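You operate a simulated robot arm through the tools that you are given. There is no shell and no other tool.

You are at the controls of a simulated robot arm. One attempt, no reset.

TASK
Switch off the lighting board: stalk, brake, fog, light knob, and supply last.
Fine: leave the board's other switches as they are; leave the orange supply knob.

The check looks at the end state, three seconds after you hand in, the way a careful person would. Anything else that was tipped, shoved, dropped, spilled or broken makes it a failure.

THE ROBOT
A 6-joint arm with a two-finger gripper, fixed in place. Base frame: the origin is on the floor under the middle of its stand, x ahead of it, y to its left, z up. Units: mm, rad, N and s.
It reaches about 1572 mm from its shoulder. Its first joint turns from -2.897 to 2.897 rad. Payload 2.45 kg.
The tool frame sits at the grasp point between the pads (the TCP): z along the fingers, y along the line on which they close. The tips reach 20 mm beyond it. The gripper opens to 140 mm; its body begins 168 mm behind the TCP.
Orientation is told as [roll, pitch, yaw] about the base's x, y, z axes, in that order, counted from this pose: with the fingers straight down and closing along the base's y, the tool's x points along the base's -x, its y along +y and its z along -z.

THE INTERFACE
- The arm moves only by the tool move_arm. Its argument "steps" is a list of rows, each a list of 6 numbers: the shift along the tool's x, y, z in mm, then the turn, a rotation vector about the tool's x, y, z in rad. In form: [[dx, dy, dz, wx, wy, wz], ...]. A call has 1 to 20 rows; each row is the pose to reach, as a shift and turn from the pose commanded when the call began, along the tool's axes at that moment. "jaw" is the gripper command, from -1 (fully open) to 1 (shut), values between in proportion, set as the call begins (left out, the last holds). Each row takes 0.2 s and may step no farther than 50 mm and 0.15 rad from the row before; otherwise, or with a gripper value out of range, the whole call is refused. A pose out of reach is approached as far as the arm can. The call stops where the force on the tool passes 40 N (or 10 N more than at its start, if that is more) or the arm is blocked; 0.2 s more then pass. The fingers move at their own pace (about 45 mm/s each) and stop on an object; they squeeze with about 24 N. The grip force told is the motor's: it shows also when the fingers shut on nothing. Time passes only in rows, and 0.2 s behind the last, so rows that repeat a pose let the fingers close. The reply holds the time, the measured pose of the TCP, the force on the tool along the base axes, the opening and the grip force, in the units named above and with some noise, with the torque about the TCP (base axes, N m) and any sound that the robot's microphone picked up.
- Cameras (640 x 400 px; columns grow to the right, rows downward): "scene" is fixed at [51.1, -500.8, 1621.1]; the picture's right is [0.34, -0.94, 0.00], its down [-0.37, -0.13, -0.92] and it looks along [0.86, 0.31, -0.40] (base axes); focal length 313 px, centre (320, 200). "wrist" rides on the gripper at [78, 11, -209] in the tool frame; the picture's right is [-0.14, 0.99, 0.00], its down [-0.92, -0.13, -0.37] and it looks along [-0.36, -0.05, 0.93] (tool axes); focal length 280 px, centre (320, 200). There is no depth. A picture from a camera that has moved, and an enlarged one, comes with that camera's place and axes in the base frame and with its lens.
- snapshot(camera): a new picture of that camera. The clock stands still meanwhile.
- inspect(camera, box): a new picture of the part [left, top, right, bottom] of that camera's present view, enlarged. The clock stands still meanwhile.
- finish_job(): hands the job in; it is judged then, once.

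Nothing tells you positions but the pictures and the camera data. Unless the task says otherwise, let go and move clear before handing in.

The tools are called after "Emit:" as name(argument=value, ...) on one line, values as JSON. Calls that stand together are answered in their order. move_arm: Moves the arm, as the interface text tells. Its arguments: {"type":"object","properties":{"steps":{"type":"array","items":{"type":"array","items":{"type":"number"}}},"jaw":{"type":"number"}},"required":["steps"]} The other tools are called the same way: snapshot (camera) takes a picture; inspect (camera, box) takes an enlarged picture of a part of a camera's view; finish_job () hands the job in.

At the start:

```text
t: 0.0
tool_pos: [560.0, -80.3, 1491.7]
tcp_rot: [0.0, 0.0, -0.001]
force: [1.0, 0.2, 0.2]
wrist_torque: [0.01, -0.01, -0.01]
opening: 139.9
grasp_force: 0.2
```

scene: 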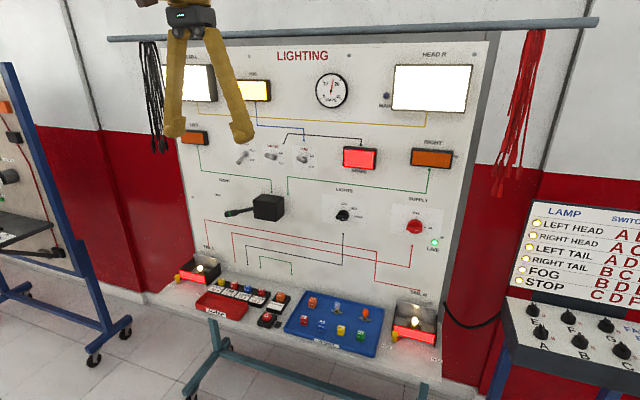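
wrist: 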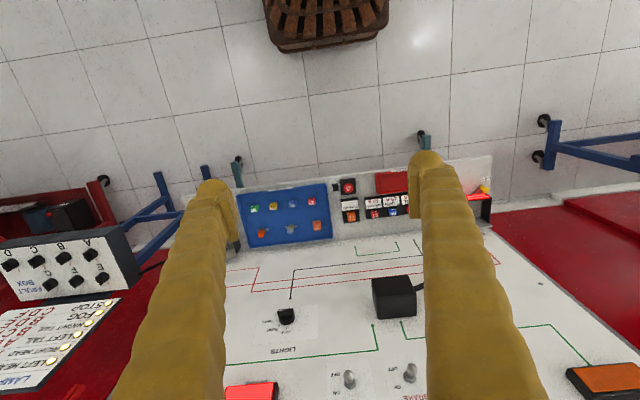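

I see a lighting board with three toggles, a stalk, a light knob and a red supply knob, with a fault box beside it. I'll enlarge the pictures before touching anything.

Emit:
inspect(camera="scene", box=[210, 130, 330, 205])

Emit:
inspect(camera="scene", box=[310, 175, 460, 269])

Emit:
inspect(camera="scene", box=[200, 170, 320, 245])

Emit:
inspect(camera="scene", box=[300, 60, 480, 172])

Emit:
inspect(camera="scene", box=[160, 240, 450, 400])

Emit:
inspect(camera="scene", box=[480, 190, 640, 390])

```text
5.33 times, centred on (270, 168) of scene
camera zoom: at [51.1, -500.8, 1621.1], right [0.34, -0.94, 0.0], down [-0.37, -0.13, -0.92], along [0.86, 0.31, -0.4], focal length 1668 px, centre (587, 373)
```

zoom: 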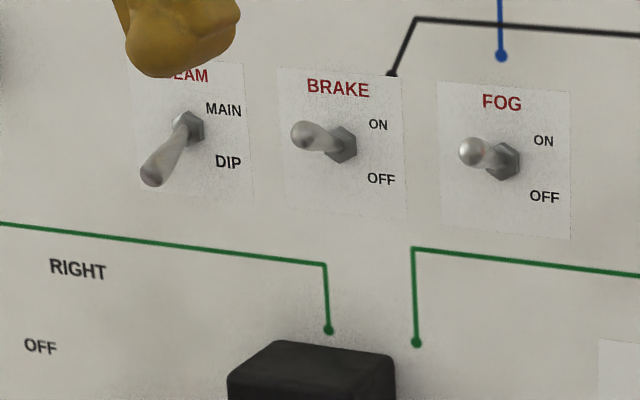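

```text
4.26 times, centred on (385, 222) of scene
camera zoom: at [51.1, -500.8, 1621.1], right [0.34, -0.94, 0.0], down [-0.37, -0.13, -0.92], along [0.86, 0.31, -0.4], focal length 1331 px, centre (43, 106)
```

zoom: 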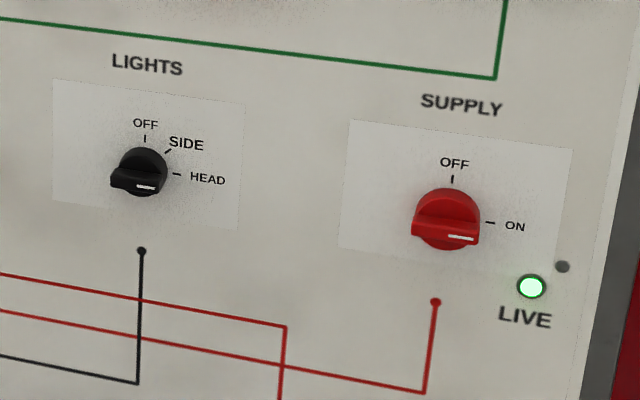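

```text
5.33 times, centred on (260, 208) of scene
camera zoom: at [51.1, -500.8, 1621.1], right [0.34, -0.94, 0.0], down [-0.37, -0.13, -0.92], along [0.86, 0.31, -0.4], focal length 1668 px, centre (640, 160)
```

zoom: 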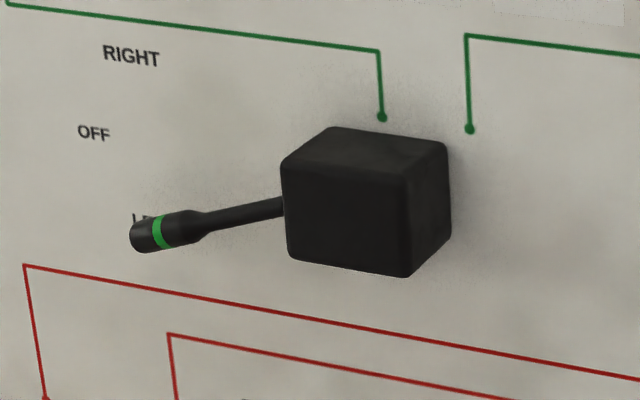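

```text
3.56 times, centred on (390, 116) of scene
camera zoom: at [51.1, -500.8, 1621.1], right [0.34, -0.94, 0.0], down [-0.37, -0.13, -0.92], along [0.86, 0.31, -0.4], focal length 1112 px, centre (71, 499)
```

zoom: 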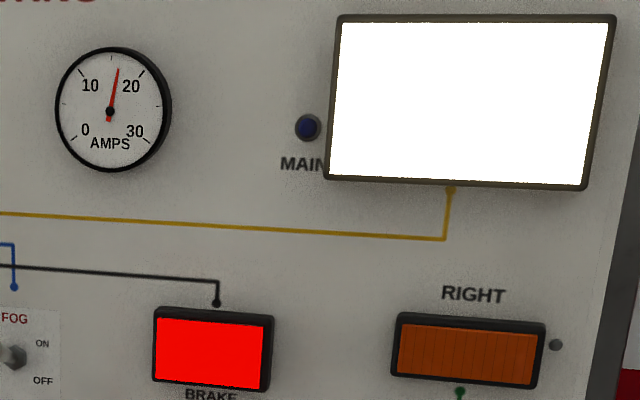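

```text
2.21 times, centred on (305, 320) of scene
camera zoom: at [51.1, -500.8, 1621.1], right [0.34, -0.94, 0.0], down [-0.37, -0.13, -0.92], along [0.86, 0.31, -0.4], focal length 690 px, centre (353, -65)
```

zoom: 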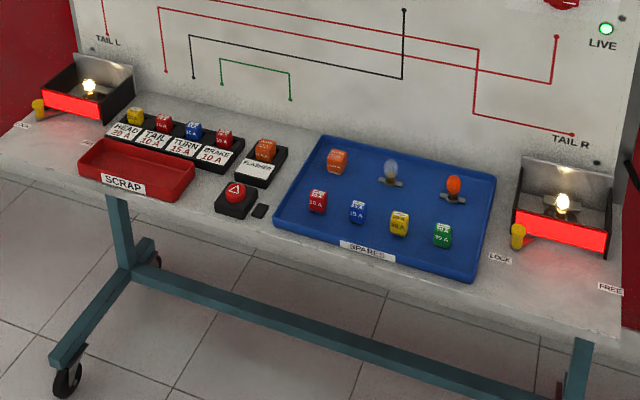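

```text
2.00 times, centred on (560, 290) of scene
camera zoom: at [51.1, -500.8, 1621.1], right [0.34, -0.94, 0.0], down [-0.37, -0.13, -0.92], along [0.86, 0.31, -0.4], focal length 625 px, centre (-160, 20)
```

zoom: 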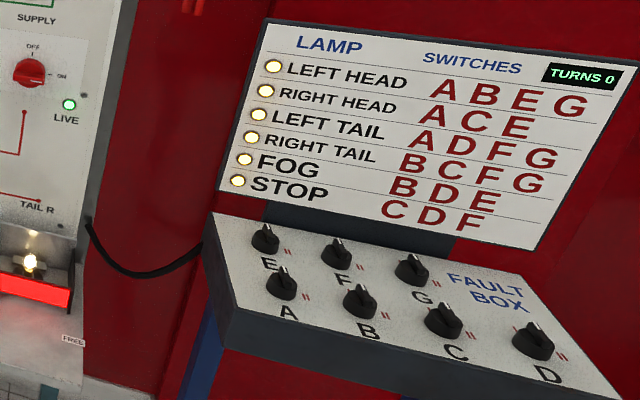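

The board's own supply knob is red. An orange item shows at the left edge on a neighbouring board, so I'll check which knob is the orange one.

Emit:
inspect(camera="scene", box=[0, 60, 140, 300])

Emit:
inspect(camera="scene", box=[0, 80, 60, 200])

Emit:
inspect(camera="wrist", box=[200, 250, 480, 400])

Emit:
inspect(camera="scene", box=[140, 40, 300, 140])

Emit:
inspect(camera="scene", box=[380, 170, 480, 260])

```text
1.67 times, centred on (70, 180) of scene
camera zoom: at [51.1, -500.8, 1621.1], right [0.34, -0.94, 0.0], down [-0.37, -0.13, -0.92], along [0.86, 0.31, -0.4], focal length 521 px, centre (737, 233)
```

zoom: 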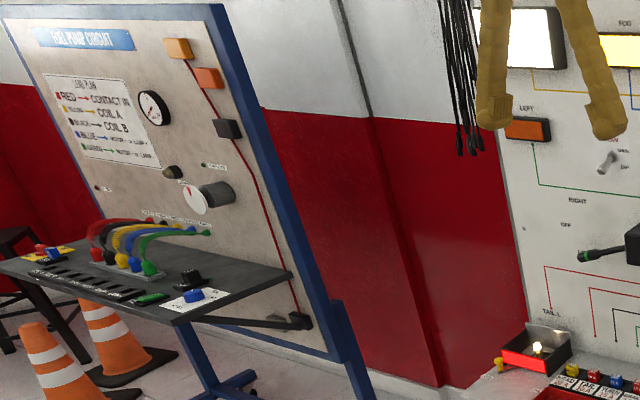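

```text
3.33 times, centred on (30, 140) of scene
camera zoom: at [51.1, -500.8, 1621.1], right [0.34, -0.94, 0.0], down [-0.37, -0.13, -0.92], along [0.86, 0.31, -0.4], focal length 1042 px, centre (1287, 400)
```

zoom: 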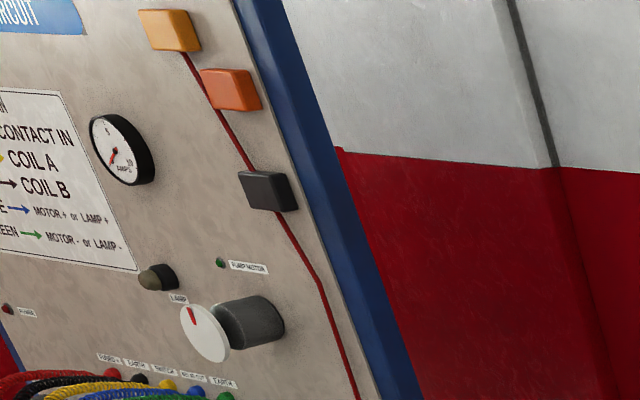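

```text
2.29 times, centred on (340, 325) of wrist
camera zoom: at [482.2, -68.6, 1701.2], right [0.14, 0.99, 0.0], down [0.92, -0.13, 0.37], along [0.36, -0.05, -0.93], focal length 641 px, centre (274, -86)
```

zoom: 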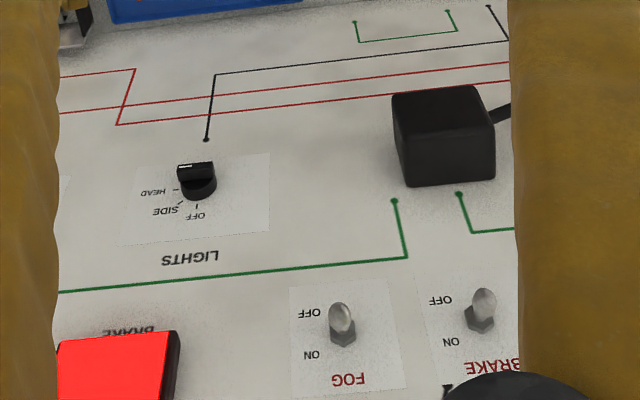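

```text
4.00 times, centred on (220, 90) of scene
camera zoom: at [51.1, -500.8, 1621.1], right [0.34, -0.94, 0.0], down [-0.37, -0.13, -0.92], along [0.86, 0.31, -0.4], focal length 1251 px, centre (720, 640)
```

zoom: 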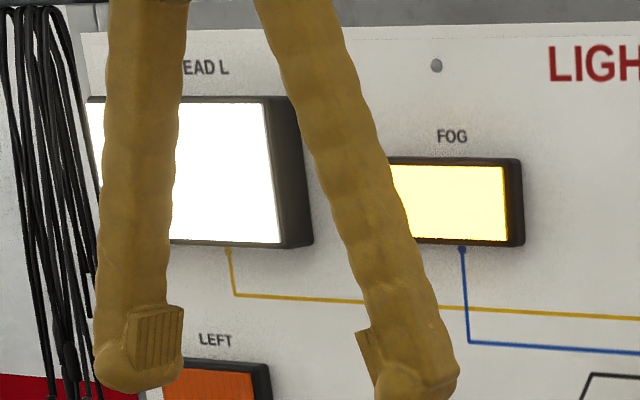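

```text
4.44 times, centred on (430, 215) of scene
camera zoom: at [51.1, -500.8, 1621.1], right [0.34, -0.94, 0.0], down [-0.37, -0.13, -0.92], along [0.86, 0.31, -0.4], focal length 1390 px, centre (-169, 133)
```

zoom: 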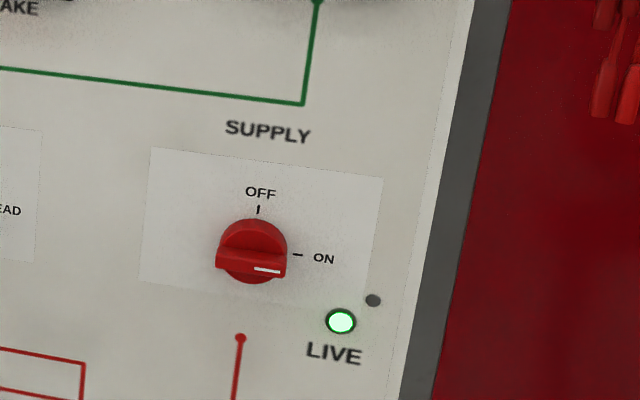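

The only knob labelled SUPPLY on the lighting board is red, and I see no orange supply knob on it, so the orange one must be something else to leave alone. The stalk is at LEFT (down), brake and fog are ON (up), lights is at HEAD and supply is ON. I'll turn the fingers level toward the board, at a safe distance, with the jaw shutting.

Emit:
move_arm(steps=[[-16, 0, 12, 0, -0.13, 0], [-32, 0, 24, 0, -0.26, 0], [-48, 0, 36, 0, -0.39, 0], [-64, 0, 48, 0, -0.52, 0], [-80, 0, 60, 0, -0.65, 0], [-96, 0, 72, 0, -0.78, 0], [-112, 0, 84, 0, -0.91, 0], [-128, 0, 96, 0, -1.04, 0], [-144, 0, 108, 0, -1.17, 0], [-160, 0, 120, 0, -1.3, 0], [-176, 0, 132, 0, -1.43, 0], [-190, 0, 145, 0, -1.5708, 0]], jaw=1)

```text
t: 2.8
tool_pos: [729.5, 21.3, 1292.8]
tcp_rot: [-0.482, -1.379, 0.817]
force: [0.7, 1.3, 0.1]
wrist_torque: [0.0, -0.02, 0.01]
opening: 0.1
grasp_force: 23.9
out of reach, approached as far as the arm can: row 10, 11
stopped in row 12: the arm was blocked; the commanded pose is now the measured one
```

The arm couldn't follow the full turn and ended at about (730, 21, 1293), oddly turned. I'll look before going on.

Emit:
snapshot(camera="scene")

Emit:
snapshot(camera="wrist")

```text
taken
```

scene: 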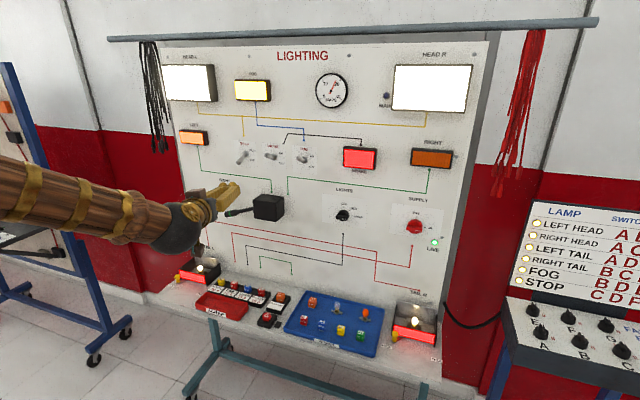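

```text
taken
camera wrist: at [520.5, -46.1, 1251.2], right [-0.31, 0.95, 0.05], down [-0.18, -0.11, 0.98], along [0.93, 0.3, 0.21], focal length 280 px, centre (320, 200)
```

wrist: 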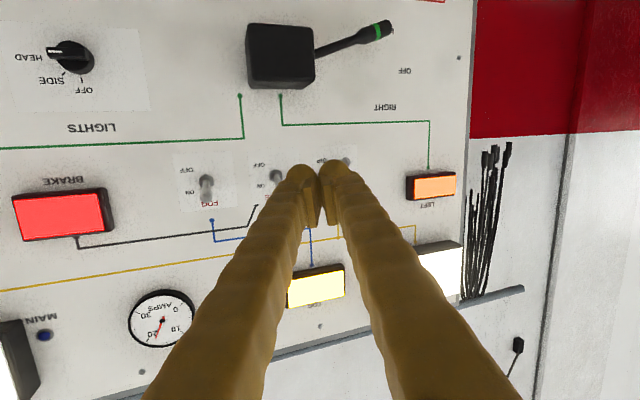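

The tool points roughly +x but is yawed about 19° left and pitched about 10° down, likely from passing close to a wrist singularity. I'll try a slow correction in place, well clear of the board.

Emit:
move_arm(steps=[[0, 0, -10, 0.05, -0.022, 0.017], [0, 0, -20, 0.1, -0.045, 0.035], [0, 0, -30, 0.15, -0.067, 0.052], [0, 0, -40, 0.2, -0.09, 0.07], [0, 0, -50, 0.25, -0.112, 0.087], [0, 0, -60, 0.3, -0.135, 0.105], [0, 0, -60, 0.333, -0.15, 0.117], [0, 0, -60, 0.333, -0.15, 0.117]])

```text
t: 4.6
tool_pos: [673.0, -24.9, 1297.7]
tcp_rot: [-0.465, -1.545, 0.52]
force: [0.0, -0.3, -0.1]
wrist_torque: [-0.01, -0.01, -0.02]
opening: 0.0
grasp_force: 23.9
out of reach, approached as far as the arm can: row 6, 7, 8
```

Now nearly straight: the tool points +x with about 3° yaw left over. I'll look at the arm's shape.

Emit:
snapshot(camera="scene")

Emit:
snapshot(camera="wrist")

```text
taken
```

scene: 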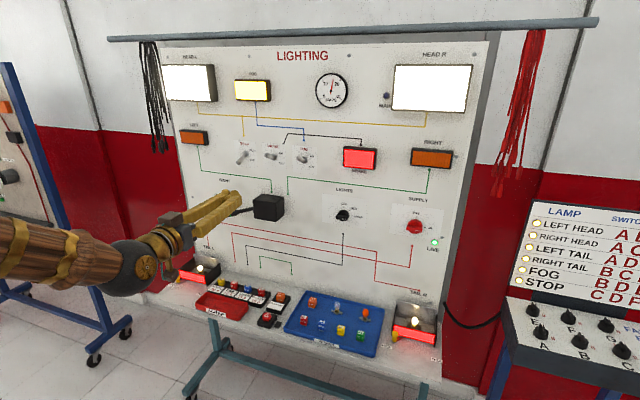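

```text
taken
camera wrist: at [461.2, -26.1, 1223.9], right [-0.05, 0.99, 0.13], down [-0.34, -0.14, 0.93], along [0.94, 0.01, 0.34], focal length 280 px, centre (320, 200)
```

wrist: 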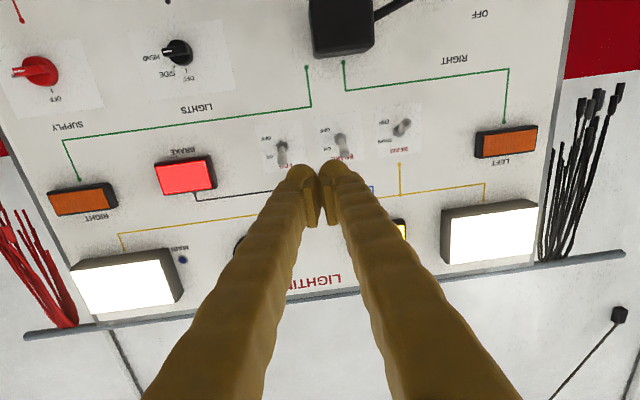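

The forearm slopes down and the tool is bent up level, so the wrist seems to be past the straight line. I'll try the last small correction while centring at y≈0.

Emit:
move_arm(steps=[[0, 8, 0, 0.02, -0.008, 0.004], [0, 16, 0, 0.04, -0.016, 0.008], [0, 24, 0, 0.055, -0.0225, 0.0125], [0, 24, 0, 0.055, -0.0225, 0.0125]])

```text
t: 5.6
tool_pos: [672.5, -25.8, 1297.3]
tcp_rot: [-0.462, -1.545, 0.52]
force: [-0.5, -0.4, -0.8]
wrist_torque: [0.03, 0.04, 0.01]
opening: 0.2
grasp_force: 24.2
out of reach, approached as far as the arm can: row 1, 2, 3, 4
```

The wrist won't go that way, which suggests a joint limit on this side. I'll test the other direction (toward −y), staying well back from the board.

Emit:
move_arm(steps=[[0, -20, 0, 0.0, 0, 0], [0, -40, 0, 0.0, 0, 0], [0, -60, 0, 0.0, 0, 0], [0, -80, 0, 0, 0, 0], [0, -100, 0, 0, 0, 0]])

```text
t: 6.8
tool_pos: [684.0, -125.3, 1285.5]
tcp_rot: [-0.076, -1.529, 0.132]
force: [-0.8, -0.1, 0.5]
wrist_torque: [-0.03, 0.0, 0.0]
opening: 0.0
grasp_force: 23.9
```

That direction works, so the wrist has two branches, and for the +y targets (stalk, brake) I need the other one. I'll pitch the tool down again here, then cross to +y before levelling out.

Emit:
move_arm(steps=[[0, 0, 0, 0, 0.13, 0], [0, 0, 0, 0, 0.26, 0], [0, 0, 0, 0, 0.39, 0], [0, 0, 0, 0, 0.52, 0], [0, 0, 0, 0, 0.65, 0], [0, 0, 0, 0, 0.78, 0], [0, 0, 0, 0, 0.91, 0], [0, 0, 0, 0, 1.0, 0], [0, 0, 0, 0, 1.0, 0]])

```text
t: 8.8
tool_pos: [675.2, -123.4, 1297.9]
tcp_rot: [-0.013, -0.545, 0.063]
force: [-0.9, 0.2, -0.2]
wrist_torque: [-0.05, -0.02, 0.01]
opening: 0.1
grasp_force: 24.4
```

The tool is clean again at 31° forward of straight down. Now I'll cross to y≈205 with yaw squared up.

Emit:
move_arm(steps=[[1.4, 41, 6.1, 0.0027, 0, 0.0076], [2.8, 82, 12.3, 0.0054, 0, 0.0152], [4.2, 123, 18.4, 0.0081, 0, 0.0228], [5.7, 164, 24.5, 0.0108, 0, 0.0303], [7.1, 205, 30.6, 0.0135, 0, 0.0379], [8.5, 246, 36.8, 0.0162, 0, 0.0455], [9.9, 287, 42.9, 0.0189, 0, 0.053], [11.4, 327.6, 49.1, 0.0216, 0, 0.0606], [11.4, 327.6, 49.1, 0.0216, 0, 0.0606]])

```text
t: 10.8
tool_pos: [671.4, 204.5, 1244.5]
tcp_rot: [0.001, -0.549, -0.009]
force: [0.5, -0.6, -0.4]
wrist_torque: [0.01, 0.0, -0.01]
opening: 0.2
grasp_force: 24.1
```

At y≈205 as planned. Now I'll pitch the tool level, slowly.

Emit:
move_arm(steps=[[0, 0, 0, 0, -0.1, 0], [0, 0, 0, 0, -0.2, 0], [0, 0, 0, 0, -0.3, 0], [0, 0, 0, 0, -0.4, 0], [0, 0, 0, 0, -0.5, 0], [0, 0, 0, 0, -0.6, 0], [0, 0, 0, 0, -0.7, 0], [0, 0, 0, 0, -0.8, 0], [0, 0, 0, 0, -0.9, 0], [0, 0, 0, 0, -1.0, 0], [0, 0, 0, 0, -1.02, 0], [0, 0, 0, 0, -1.02, 0]])

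Emit:
snapshot(camera="scene")

Emit:
snapshot(camera="wrist")

```text
t: 13.4
tool_pos: [674.2, 204.3, 1247.4]
tcp_rot: [0.336, -1.568, -0.345]
force: [-0.9, 0.0, -0.9]
wrist_torque: [0.0, -0.04, 0.01]
opening: 0.3
grasp_force: 23.8
```

```text
taken
```

scene: 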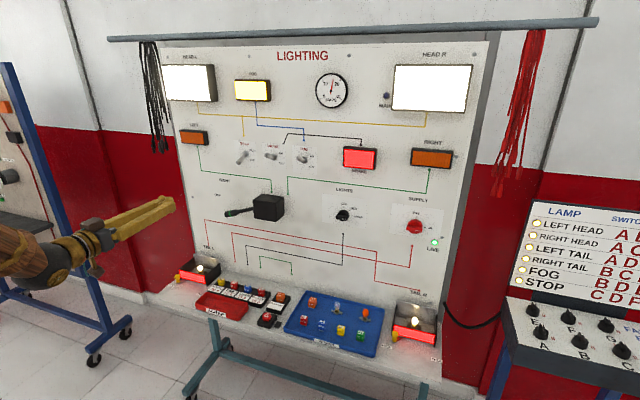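

```text
taken
camera wrist: at [465.3, 217.0, 1168.6], right [0.01, 0.99, 0.14], down [-0.37, -0.13, 0.92], along [0.93, -0.06, 0.36], focal length 280 px, centre (320, 200)
```

wrist: 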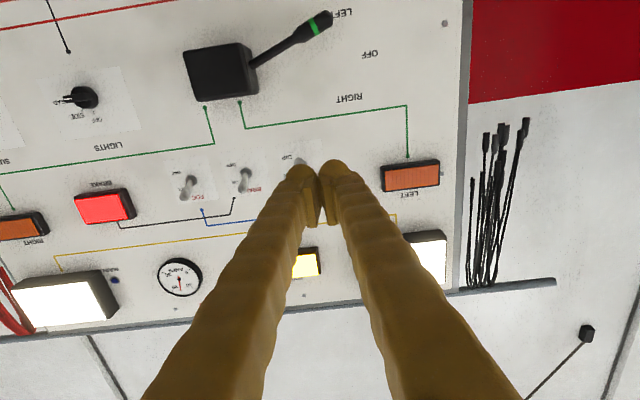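

The tool is now level and square at (674, 204, 1247). I'll zoom on the stalk from both cameras to place it well.

Emit:
inspect(camera="wrist", box=[170, 0, 390, 137])

Emit:
inspect(camera="scene", box=[200, 170, 320, 245])

```text
2.91 times, centred on (280, 68) of wrist
camera zoom: at [465.3, 217.0, 1168.6], right [0.01, 0.99, 0.14], down [-0.37, -0.13, 0.92], along [0.93, -0.06, 0.36], focal length 816 px, centre (436, 582)
```

zoom: 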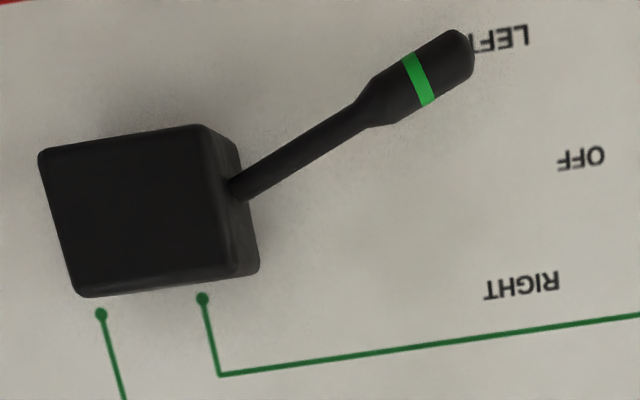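

```text
5.33 times, centred on (260, 208) of scene
camera zoom: at [51.1, -500.8, 1621.1], right [0.34, -0.94, 0.0], down [-0.37, -0.13, -0.92], along [0.86, 0.31, -0.4], focal length 1668 px, centre (640, 160)
```

zoom: 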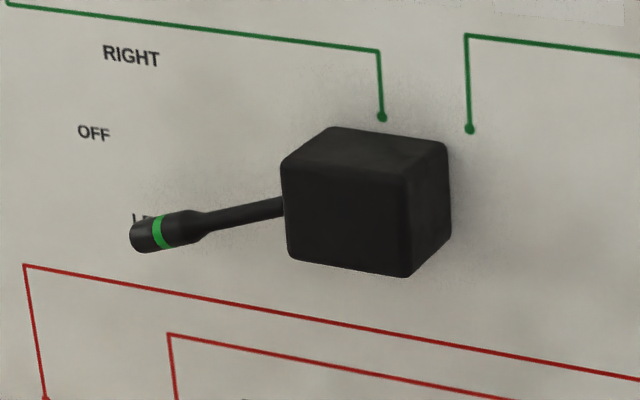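

Triangulating puts the stalk's green ring at about (982, 217, 1073), and it leaves the box at (978, 105, 1114), so OFF (level) is about 48 mm up at the ring. I'll drop below its height while still back from the board, then slide forward under it.

Emit:
move_arm(steps=[[46, -1, 0, 0, 0, 0], [92, -2, 0, 0, 0, 0], [138, -3, 0, 0, 0, 0], [184, -4, 0, 0, 0, 0], [232, -4, 0, 0, 0, 0], [232, -4, 0, 0, 0, 0]])

Emit:
snapshot(camera="wrist")

Emit:
snapshot(camera="scene")

```text
t: 14.8
tool_pos: [730.9, 231.1, 1061.2]
tcp_rot: [0.325, -1.567, -0.333]
force: [-0.3, 0.3, 0.1]
wrist_torque: [0.01, -0.02, 0.02]
opening: 0.2
grasp_force: 23.7
out of reach, approached as far as the arm can: row 2, 3, 4, 5, 6
```

```text
taken
camera wrist: at [522.3, 243.6, 984.4], right [0.01, 0.99, 0.14], down [-0.37, -0.13, 0.92], along [0.93, -0.06, 0.36], focal length 280 px, centre (320, 200)
```

wrist: 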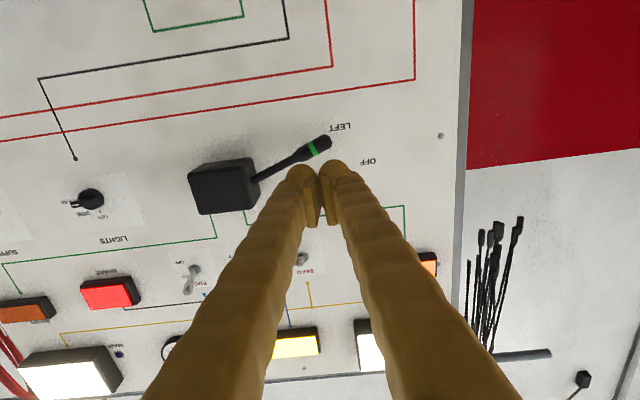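

```text
taken
```

scene: 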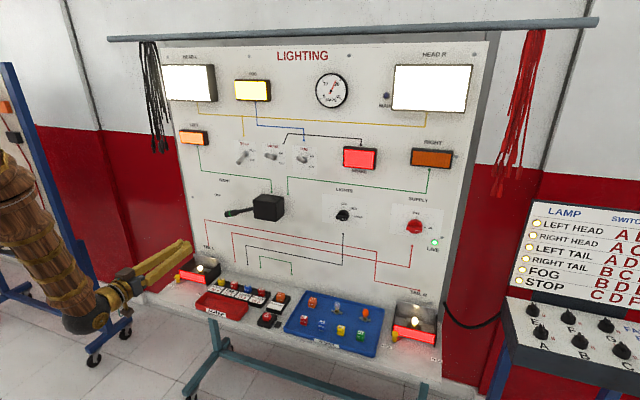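

The arm is too folded there and stopped at (731, 231, 1061), which is still clear. I'll go forward to x≈890, short of the stalk, where the lower height should be in reach.

Emit:
move_arm(steps=[[0, -4, 40, 0, 0, 0], [10, -10, 80, 0, 0, 0], [20, -16, 120, 0, 0, 0], [34, -22, 150, 0, 0, 0], [48, -26, 159, 0, 0, 0], [48, -26, 159, 0, 0, 0]])

Emit:
snapshot(camera="wrist")

Emit:
snapshot(camera="scene")

```text
t: 16.2
tool_pos: [890.1, 207.1, 1015.2]
tcp_rot: [-1.04, -1.555, 1.025]
force: [1.3, 0.2, -0.7]
wrist_torque: [0.0, -0.01, -0.03]
opening: 0.0
grasp_force: 24.0
out of reach, approached as far as the arm can: row 5, 6
```

```text
taken
camera wrist: at [681.5, 220.7, 939.3], right [0.01, 0.99, 0.12], down [-0.36, -0.11, 0.93], along [0.93, -0.06, 0.36], focal length 280 px, centre (320, 200)
```

wrist: 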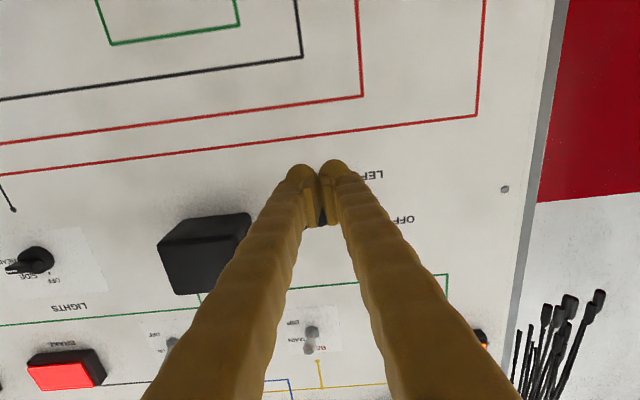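

```text
taken
```

scene: 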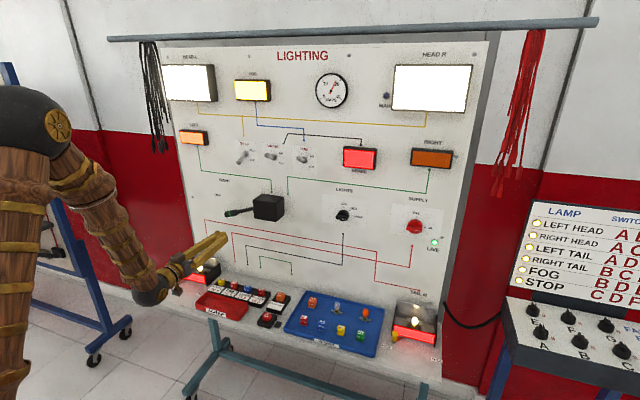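

The tool is at (890, 207, 1015), below the stalk and short of it. Now I'll go forward under the handle, leaving the tips about 30 mm from the board.

Emit:
move_arm(steps=[[0, 0, 30, 0, 0, 0], [0, 0, 60, 0, 0, 0], [0, 0, 90, 0, 0, 0], [0, 0, 90, 0, 0, 0]])

Emit:
inspect(camera="scene", box=[180, 160, 320, 260])

Emit:
snapshot(camera="wrist")

```text
t: 17.2
tool_pos: [981.1, 209.8, 1016.0]
tcp_rot: [0.274, -1.567, -0.28]
force: [0.6, -0.2, 0.4]
wrist_torque: [-0.01, -0.01, 0.02]
opening: 0.1
grasp_force: 23.7
```

```text
4.00 times, centred on (250, 210) of scene
camera zoom: at [51.1, -500.8, 1621.1], right [0.34, -0.94, 0.0], down [-0.37, -0.13, -0.92], along [0.86, 0.31, -0.4], focal length 1251 px, centre (600, 160)
```

zoom: 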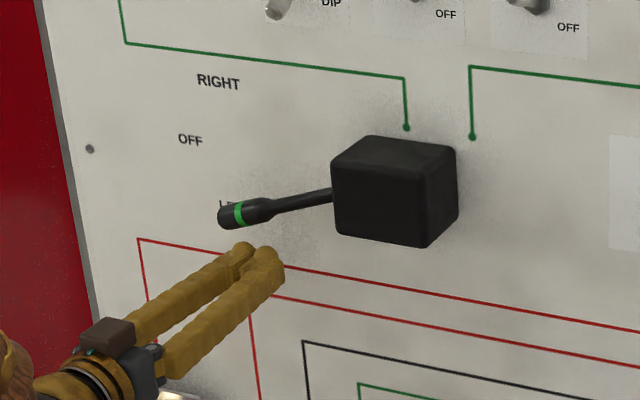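

```text
taken
camera wrist: at [771.4, 222.0, 938.5], right [0.01, 0.99, 0.14], down [-0.37, -0.13, 0.92], along [0.93, -0.06, 0.36], focal length 280 px, centre (320, 200)
```

wrist: 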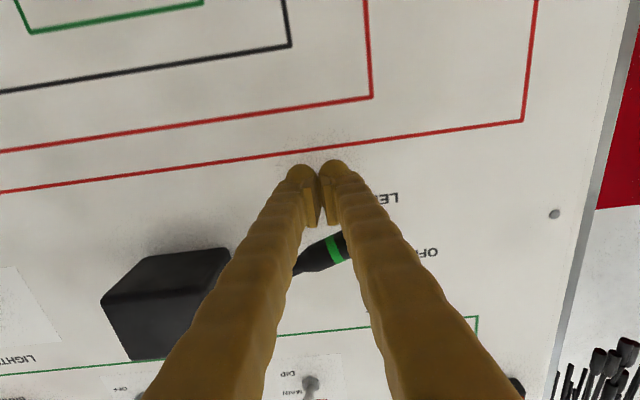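

The closed fingers sit under the handle. I'll raise slowly and watch the force.

Emit:
move_arm(steps=[[-8, 0, 0, 0, 0, 0], [-16, 0, 0, 0, 0, 0], [-24, 0, 0, 0, 0, 0], [-32, 0, 0, 0, 0, 0], [-40, 0, 0, 0, 0, 0], [-48, 0, 0, 0, 0, 0]])

Emit:
inspect(camera="scene", box=[180, 160, 320, 260])

```text
t: 18.6
tool_pos: [980.6, 208.2, 1065.6]
tcp_rot: [0.274, -1.565, -0.285]
force: [0.3, -0.1, 0.1]
wrist_torque: [-0.01, 0.02, -0.02]
opening: 0.2
grasp_force: 24.1
```

```text
4.00 times, centred on (250, 210) of scene
camera zoom: at [51.1, -500.8, 1621.1], right [0.34, -0.94, 0.0], down [-0.37, -0.13, -0.92], along [0.86, 0.31, -0.4], focal length 1251 px, centre (600, 160)
```

zoom: 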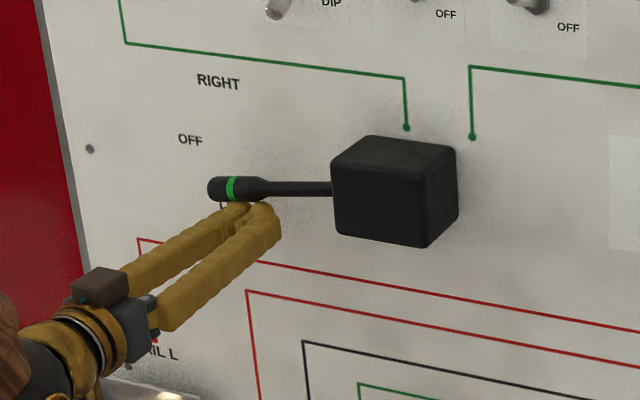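

The stalk has risen about halfway, from 20° to 10° below level, and seems to follow the fingers with little force. I'll raise a further 16 mm and look.

Emit:
move_arm(steps=[[-4, 0, 0, 0, 0, 0], [-8, 0, 0, 0, 0, 0], [-12, 0, 0, 0, 0, 0], [-16, 0, 0, 0, 0, 0], [-16, 0, 0, 0, 0, 0]])

Emit:
inspect(camera="scene", box=[180, 160, 320, 260])

Emit:
snapshot(camera="wrist")

```text
t: 19.8
tool_pos: [979.4, 207.1, 1079.4]
tcp_rot: [0.321, -1.568, -0.326]
force: [0.1, -0.1, -0.1]
wrist_torque: [-0.03, -0.02, 0.01]
opening: 0.1
grasp_force: 23.4
```

```text
4.00 times, centred on (250, 210) of scene
camera zoom: at [51.1, -500.8, 1621.1], right [0.34, -0.94, 0.0], down [-0.37, -0.13, -0.92], along [0.86, 0.31, -0.4], focal length 1251 px, centre (600, 160)
```

zoom: 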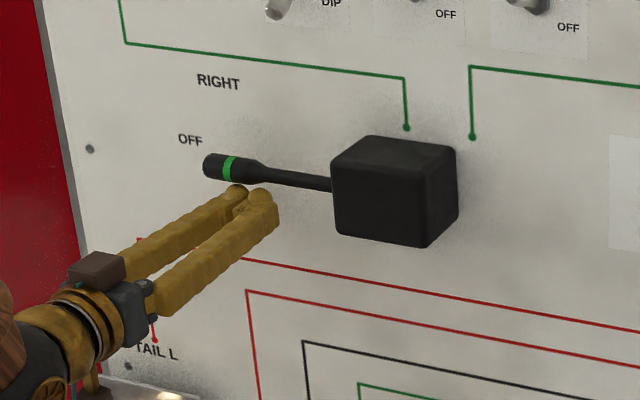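

```text
taken
camera wrist: at [771.2, 220.8, 1003.1], right [0.01, 0.99, 0.14], down [-0.37, -0.13, 0.92], along [0.93, -0.06, 0.36], focal length 280 px, centre (320, 200)
```

wrist: 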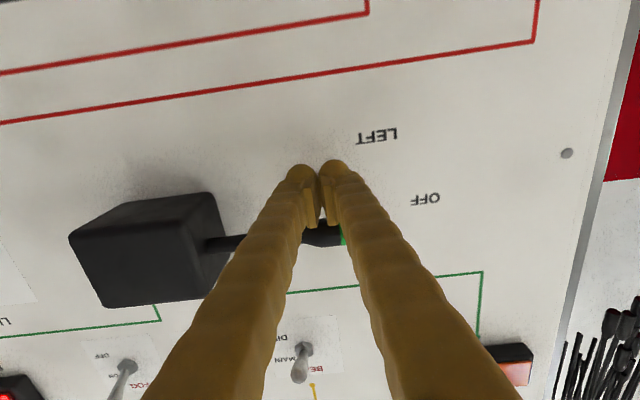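

The stalk now looks level at OFF, about 10 mm above the fingers, and no force shows. I'll drop clear, back out and check it from both cameras.

Emit:
move_arm(steps=[[10, 0, 0, 0, 0, 0], [20, 0, 0, 0, 0, 0], [24, 0, -20, 0, 0, 0], [24, 0, -60, 0, 0, 0], [10, 0, -100, 0, 0, 0], [-30, 0, -140, 0, 0, 0], [-70, 0, -170, 0, 0, 0], [-110, 0, -200, 0, 0, 0], [-110, 0, -200, 0, 0, 0]])

Emit:
inspect(camera="scene", box=[180, 110, 340, 250])

Emit:
snapshot(camera="wrist")

```text
refused: row 6 steps farther than a row can; nothing moved
```

```text
2.86 times, centred on (260, 180) of scene
camera zoom: at [51.1, -500.8, 1621.1], right [0.34, -0.94, 0.0], down [-0.37, -0.13, -0.92], along [0.86, 0.31, -0.4], focal length 893 px, centre (491, 257)
```

zoom: 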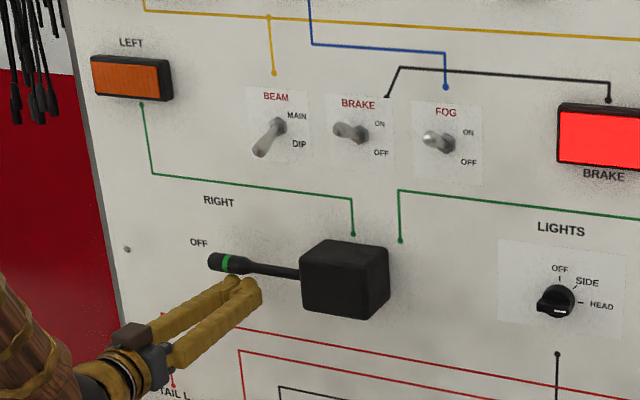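

```text
taken
camera wrist: at [771.2, 220.8, 1003.1], right [0.01, 0.99, 0.14], down [-0.37, -0.13, 0.92], along [0.93, -0.06, 0.36], focal length 280 px, centre (320, 200)
```

wrist: 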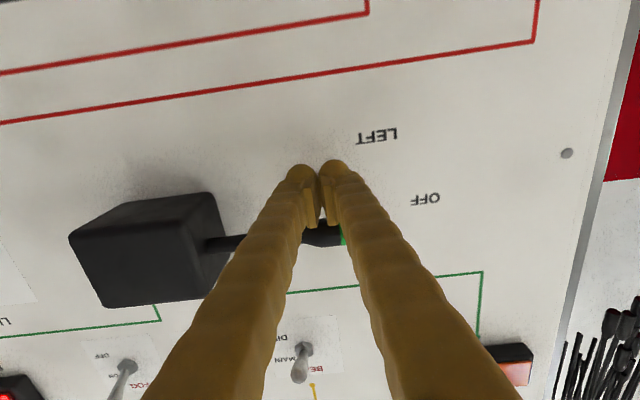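

That call was refused because one row stepped too far, so nothing moved. The stalk looks level at OFF, and I'll back out with shorter rows.

Emit:
move_arm(steps=[[10, 0, 0, 0, 0, 0], [18, 0, 0, 0, 0, 0], [20, 0, -30, 0, 0, 0], [20, 0, -65, 0, 0, 0], [10, 0, -100, 0, 0, 0], [-20, 0, -130, 0, 0, 0], [-55, 0, -155, 0, 0, 0], [-90, 0, -180, 0, 0, 0], [-125, 0, -200, 0, 0, 0], [-125, 0, -200, 0, 0, 0]])

Emit:
inspect(camera="scene", box=[180, 110, 340, 250])

Emit:
snapshot(camera="wrist")

```text
t: 22.0
tool_pos: [782.8, 208.6, 1207.9]
tcp_rot: [0.324, -1.568, -0.331]
force: [0.9, -0.1, -0.3]
wrist_torque: [-0.01, 0.02, 0.01]
opening: 0.0
grasp_force: 24.0
```

```text
2.86 times, centred on (260, 180) of scene
camera zoom: at [51.1, -500.8, 1621.1], right [0.34, -0.94, 0.0], down [-0.37, -0.13, -0.92], along [0.86, 0.31, -0.4], focal length 893 px, centre (491, 257)
```

zoom: 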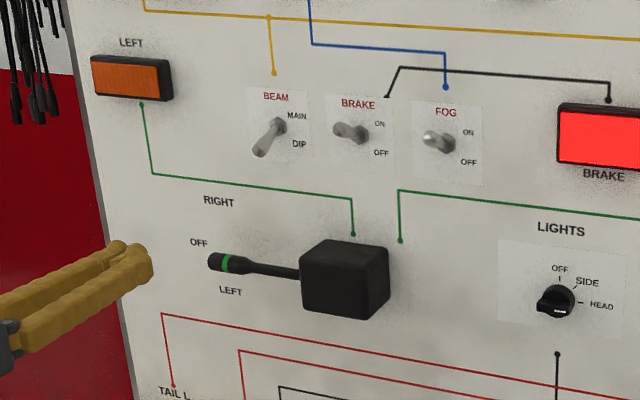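

```text
taken
camera wrist: at [573.6, 221.1, 1130.8], right [0.01, 0.99, 0.14], down [-0.37, -0.13, 0.92], along [0.93, -0.06, 0.36], focal length 280 px, centre (320, 200)
```

wrist: 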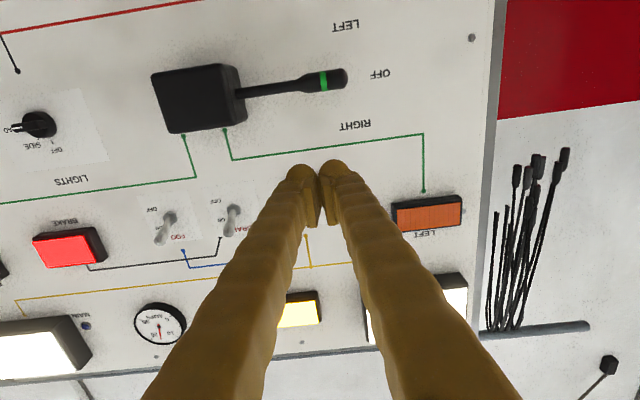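

The stalk points at OFF. Next is the brake toggle, so I'll zoom in to refine where the toggles are.

Emit:
inspect(camera="wrist", box=[120, 170, 280, 270])

Emit:
inspect(camera="scene", box=[230, 130, 326, 190])

```text
4.00 times, centred on (200, 220) of wrist
camera zoom: at [573.6, 221.1, 1130.8], right [0.01, 0.99, 0.14], down [-0.37, -0.13, 0.92], along [0.93, -0.06, 0.36], focal length 1122 px, centre (800, 120)
```

zoom: 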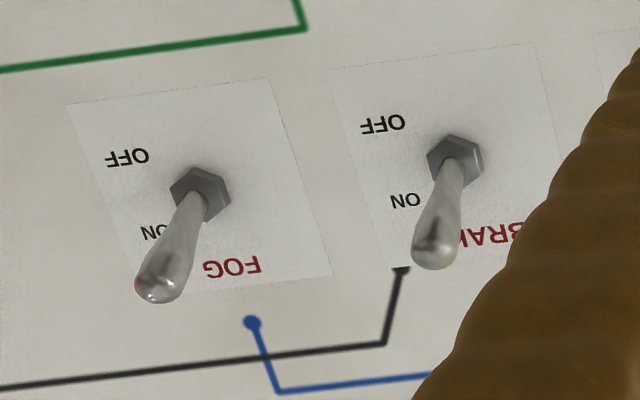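

```text
6.67 times, centred on (278, 160) of scene
camera zoom: at [51.1, -500.8, 1621.1], right [0.34, -0.94, 0.0], down [-0.37, -0.13, -0.92], along [0.86, 0.31, -0.4], focal length 2085 px, centre (600, 467)
```

zoom: 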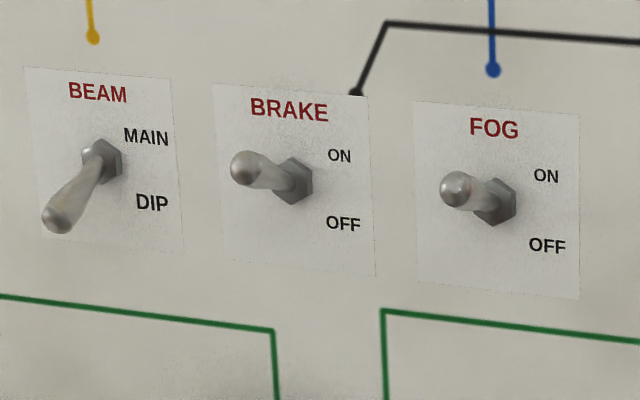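

Brake nut is at about (1036, 35, 1308) with its lever tip up at (990, 35, 1326); the fog nut is at about (1035, −85, 1308). For the toggles I'll tip the tool 45° down and push the lever ends down from above, so first I'll pitch down and move up and across.

Emit:
move_arm(steps=[[-24, -13, 2, 0, 0.098, 0], [-48, -27, 4, 0, 0.196, 0], [-72, -41, 6, 0, 0.294, 0], [-96, -54, 8, 0, 0.392, 0], [-120, -68, 10, 0, 0.49, 0], [-144, -82, 13, 0, 0.588, 0], [-168, -95, 15, 0, 0.686, 0], [-192, -109, 17, 0, 0.783, 0], [-192, -109, 17, 0, 0.783, 0]])

```text
t: 24.0
tool_pos: [796.2, 99.7, 1398.5]
tcp_rot: [0.005, -0.784, -0.009]
force: [0.7, 0.0, 0.0]
wrist_torque: [-0.03, 0.0, 0.01]
opening: 0.1
grasp_force: 23.8
```

In position at (796, 100, 1398), 45° down. Next is forward to just above the brake lever.

Emit:
move_arm(steps=[[-25, -12.6, 28.5, 0, 0, 0], [-50, -25.3, 57, 0, 0, 0], [-75, -38, 85.5, 0, 0, 0], [-100, -50.6, 114, 0, 0, 0], [-124.6, -63.3, 142.6, 0, 0, 0], [-124.6, -63.3, 142.6, 0, 0, 0]])

Emit:
snapshot(camera="wrist")

Emit:
inspect(camera="scene", box=[200, 90, 344, 180])

```text
t: 25.4
tool_pos: [984.9, 34.9, 1385.9]
tcp_rot: [0.002, -0.784, -0.005]
force: [-0.2, -0.5, -0.3]
wrist_torque: [0.0, 0.0, 0.01]
opening: 0.0
grasp_force: 24.0
```

```text
taken
camera wrist: at [781.9, 48.4, 1478.4], right [0.1, 0.99, 0.1], down [0.39, -0.13, 0.91], along [0.91, -0.06, -0.4], focal length 280 px, centre (320, 200)
```

wrist: 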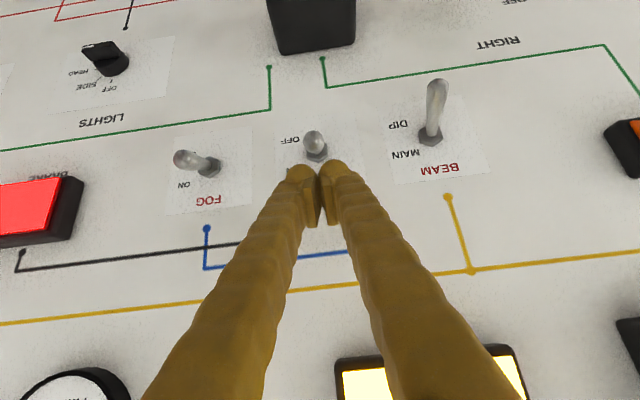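

```text
4.44 times, centred on (272, 135) of scene
camera zoom: at [51.1, -500.8, 1621.1], right [0.34, -0.94, 0.0], down [-0.37, -0.13, -0.92], along [0.86, 0.31, -0.4], focal length 1390 px, centre (533, 489)
```

zoom: 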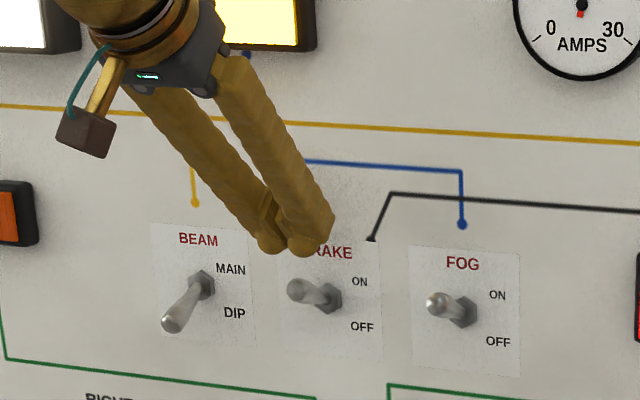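

The fingertips are right above the brake lever. Pushing straight down in small rows.

Emit:
move_arm(steps=[[5, 0, 5, 0, 0, 0], [10, 0, 10, 0, 0, 0], [15, 0, 15, 0, 0, 0], [20, 0, 20, 0, 0, 0], [24, 0, 24, 0, 0, 0], [28, 0, 28, 0, 0, 0], [32, 0, 32, 0, 0, 0], [36, 0, 36, 0, 0, 0], [36, 0, 36, 0, 0, 0]])

Emit:
snapshot(camera="scene")

Emit:
inspect(camera="scene", box=[200, 90, 344, 180])

```text
t: 27.4
tool_pos: [985.5, 36.1, 1332.7]
tcp_rot: [0.001, -0.784, -0.009]
force: [1.2, 0.6, 0.2]
wrist_torque: [0.0, 0.02, 0.0]
opening: 0.0
grasp_force: 29.2
```

```text
taken
```

scene: 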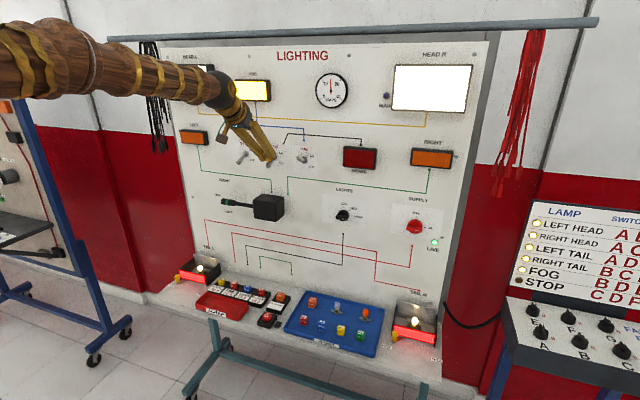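

```text
4.44 times, centred on (272, 135) of scene
camera zoom: at [51.1, -500.8, 1621.1], right [0.34, -0.94, 0.0], down [-0.37, -0.13, -0.92], along [0.86, 0.31, -0.4], focal length 1390 px, centre (533, 489)
```

zoom: 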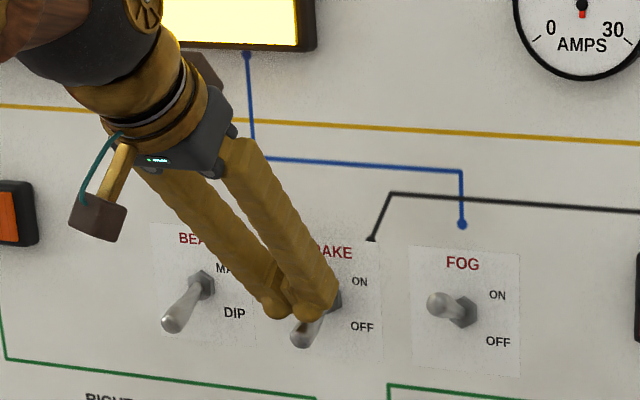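

The brake lever is down and the brake lamp is dark. The RIGHT lamp looks brighter, though, so I'll check the indicators and the stalk.

Emit:
inspect(camera="scene", box=[170, 120, 490, 240])

Emit:
inspect(camera="scene", box=[180, 170, 340, 250])

Emit:
inspect(camera="scene", box=[400, 130, 470, 180])

```text
2.00 times, centred on (330, 180) of scene
camera zoom: at [51.1, -500.8, 1621.1], right [0.34, -0.94, 0.0], down [-0.37, -0.13, -0.92], along [0.86, 0.31, -0.4], focal length 625 px, centre (300, 240)
```

zoom: 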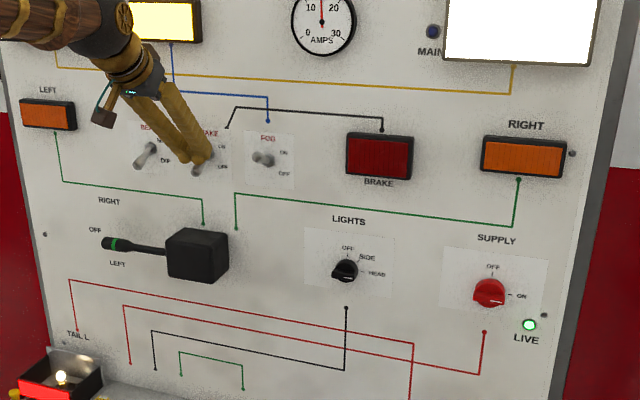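

```text
4.00 times, centred on (260, 210) of scene
camera zoom: at [51.1, -500.8, 1621.1], right [0.34, -0.94, 0.0], down [-0.37, -0.13, -0.92], along [0.86, 0.31, -0.4], focal length 1251 px, centre (560, 160)
```

zoom: 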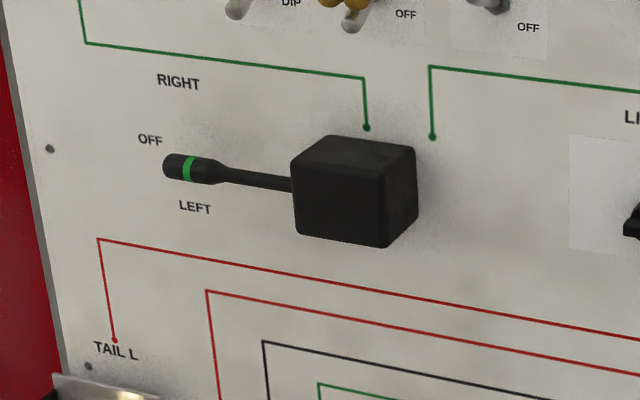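

```text
8.00 times, centred on (435, 155) of scene
camera zoom: at [51.1, -500.8, 1621.1], right [0.34, -0.94, 0.0], down [-0.37, -0.13, -0.92], along [0.86, 0.31, -0.4], focal length 2502 px, centre (-600, 560)
```

zoom: 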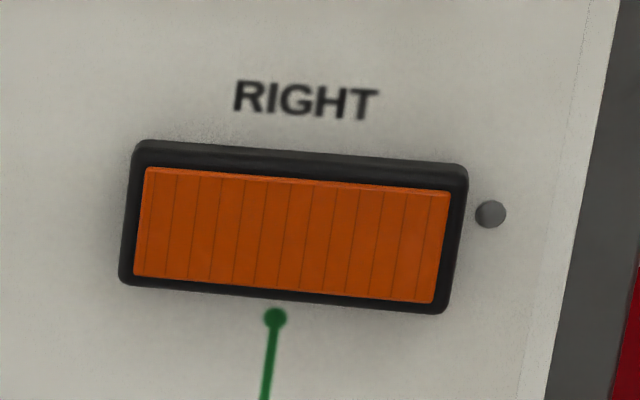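

The indicators are just unlit orange lenses, the stalk is at OFF and the brake is OFF. I'll lift clear, shift to the fog toggle at y≈−85 and stop above it.

Emit:
move_arm(steps=[[-14, 0, -14, 0, 0, 0], [-28, 0, -28, 0, 0, 0], [-38, 0, -38, 0, 0, 0], [-38, -40, -38, 0, 0, 0], [-38, -80, -38, 0, 0, 0], [-38, -121, -38, 0, 0, 0], [-38, -121, -38, 0, 0, 0]])

Emit:
inspect(camera="scene", box=[220, 90, 364, 180])

Emit:
snapshot(camera="wrist")

```text
t: 29.0
tool_pos: [987.7, -88.0, 1389.8]
tcp_rot: [0.002, -0.785, -0.007]
force: [-0.4, -0.4, -0.1]
wrist_torque: [0.0, -0.02, 0.01]
opening: 0.1
grasp_force: 29.3
```

```text
4.44 times, centred on (292, 135) of scene
camera zoom: at [51.1, -500.8, 1621.1], right [0.34, -0.94, 0.0], down [-0.37, -0.13, -0.92], along [0.86, 0.31, -0.4], focal length 1390 px, centre (444, 489)
```

zoom: 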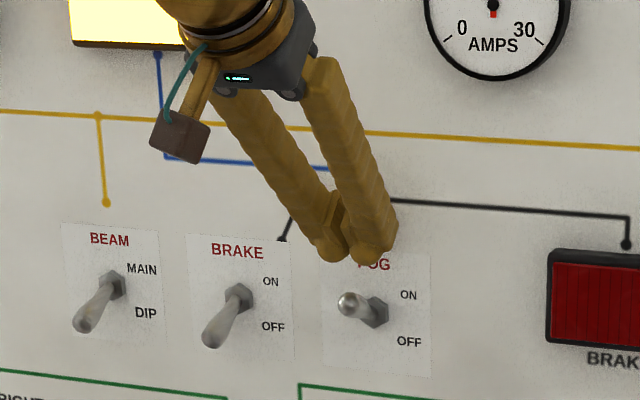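

```text
taken
camera wrist: at [784.5, -76.6, 1482.1], right [0.1, 0.99, 0.1], down [0.39, -0.13, 0.91], along [0.91, -0.06, -0.4], focal length 280 px, centre (320, 200)
```

wrist: 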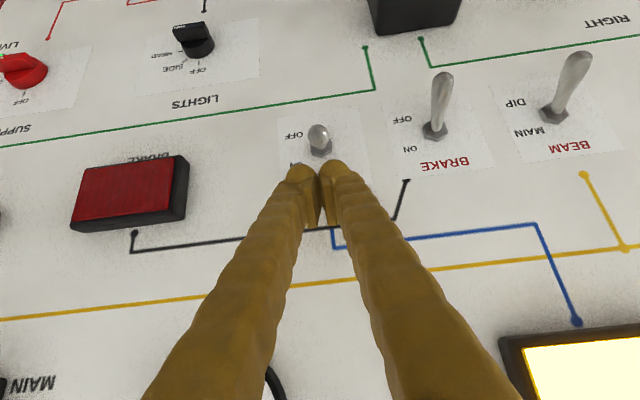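

Brake is confirmed OFF and the fingers are above the fog lever. Pushing it down the same way.

Emit:
move_arm(steps=[[6, 0, 6, 0, 0, 0], [12, 0, 12, 0, 0, 0], [18, 0, 18, 0, 0, 0], [23, 0, 23, 0, 0, 0], [28, 0, 28, 0, 0, 0], [32, 0, 32, 0, 0, 0], [36, 0, 36, 0, 0, 0], [40, 0, 40, 0, 0, 0], [40, 0, 40, 0, 0, 0]])

Emit:
snapshot(camera="scene")

Emit:
inspect(camera="scene", box=[220, 90, 364, 180])

```text
t: 31.0
tool_pos: [985.4, -87.2, 1331.5]
tcp_rot: [0.002, -0.783, -0.007]
force: [-0.6, 0.5, 0.6]
wrist_torque: [-0.01, -0.04, -0.01]
opening: 0.0
grasp_force: 29.4
```

```text
taken
```

scene: 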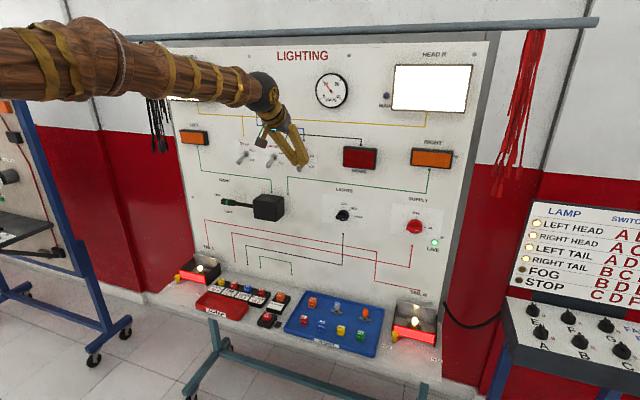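

```text
4.44 times, centred on (292, 135) of scene
camera zoom: at [51.1, -500.8, 1621.1], right [0.34, -0.94, 0.0], down [-0.37, -0.13, -0.92], along [0.86, 0.31, -0.4], focal length 1390 px, centre (444, 489)
```

zoom: 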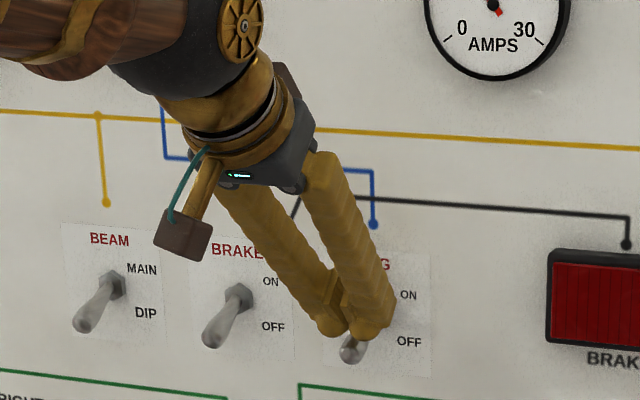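

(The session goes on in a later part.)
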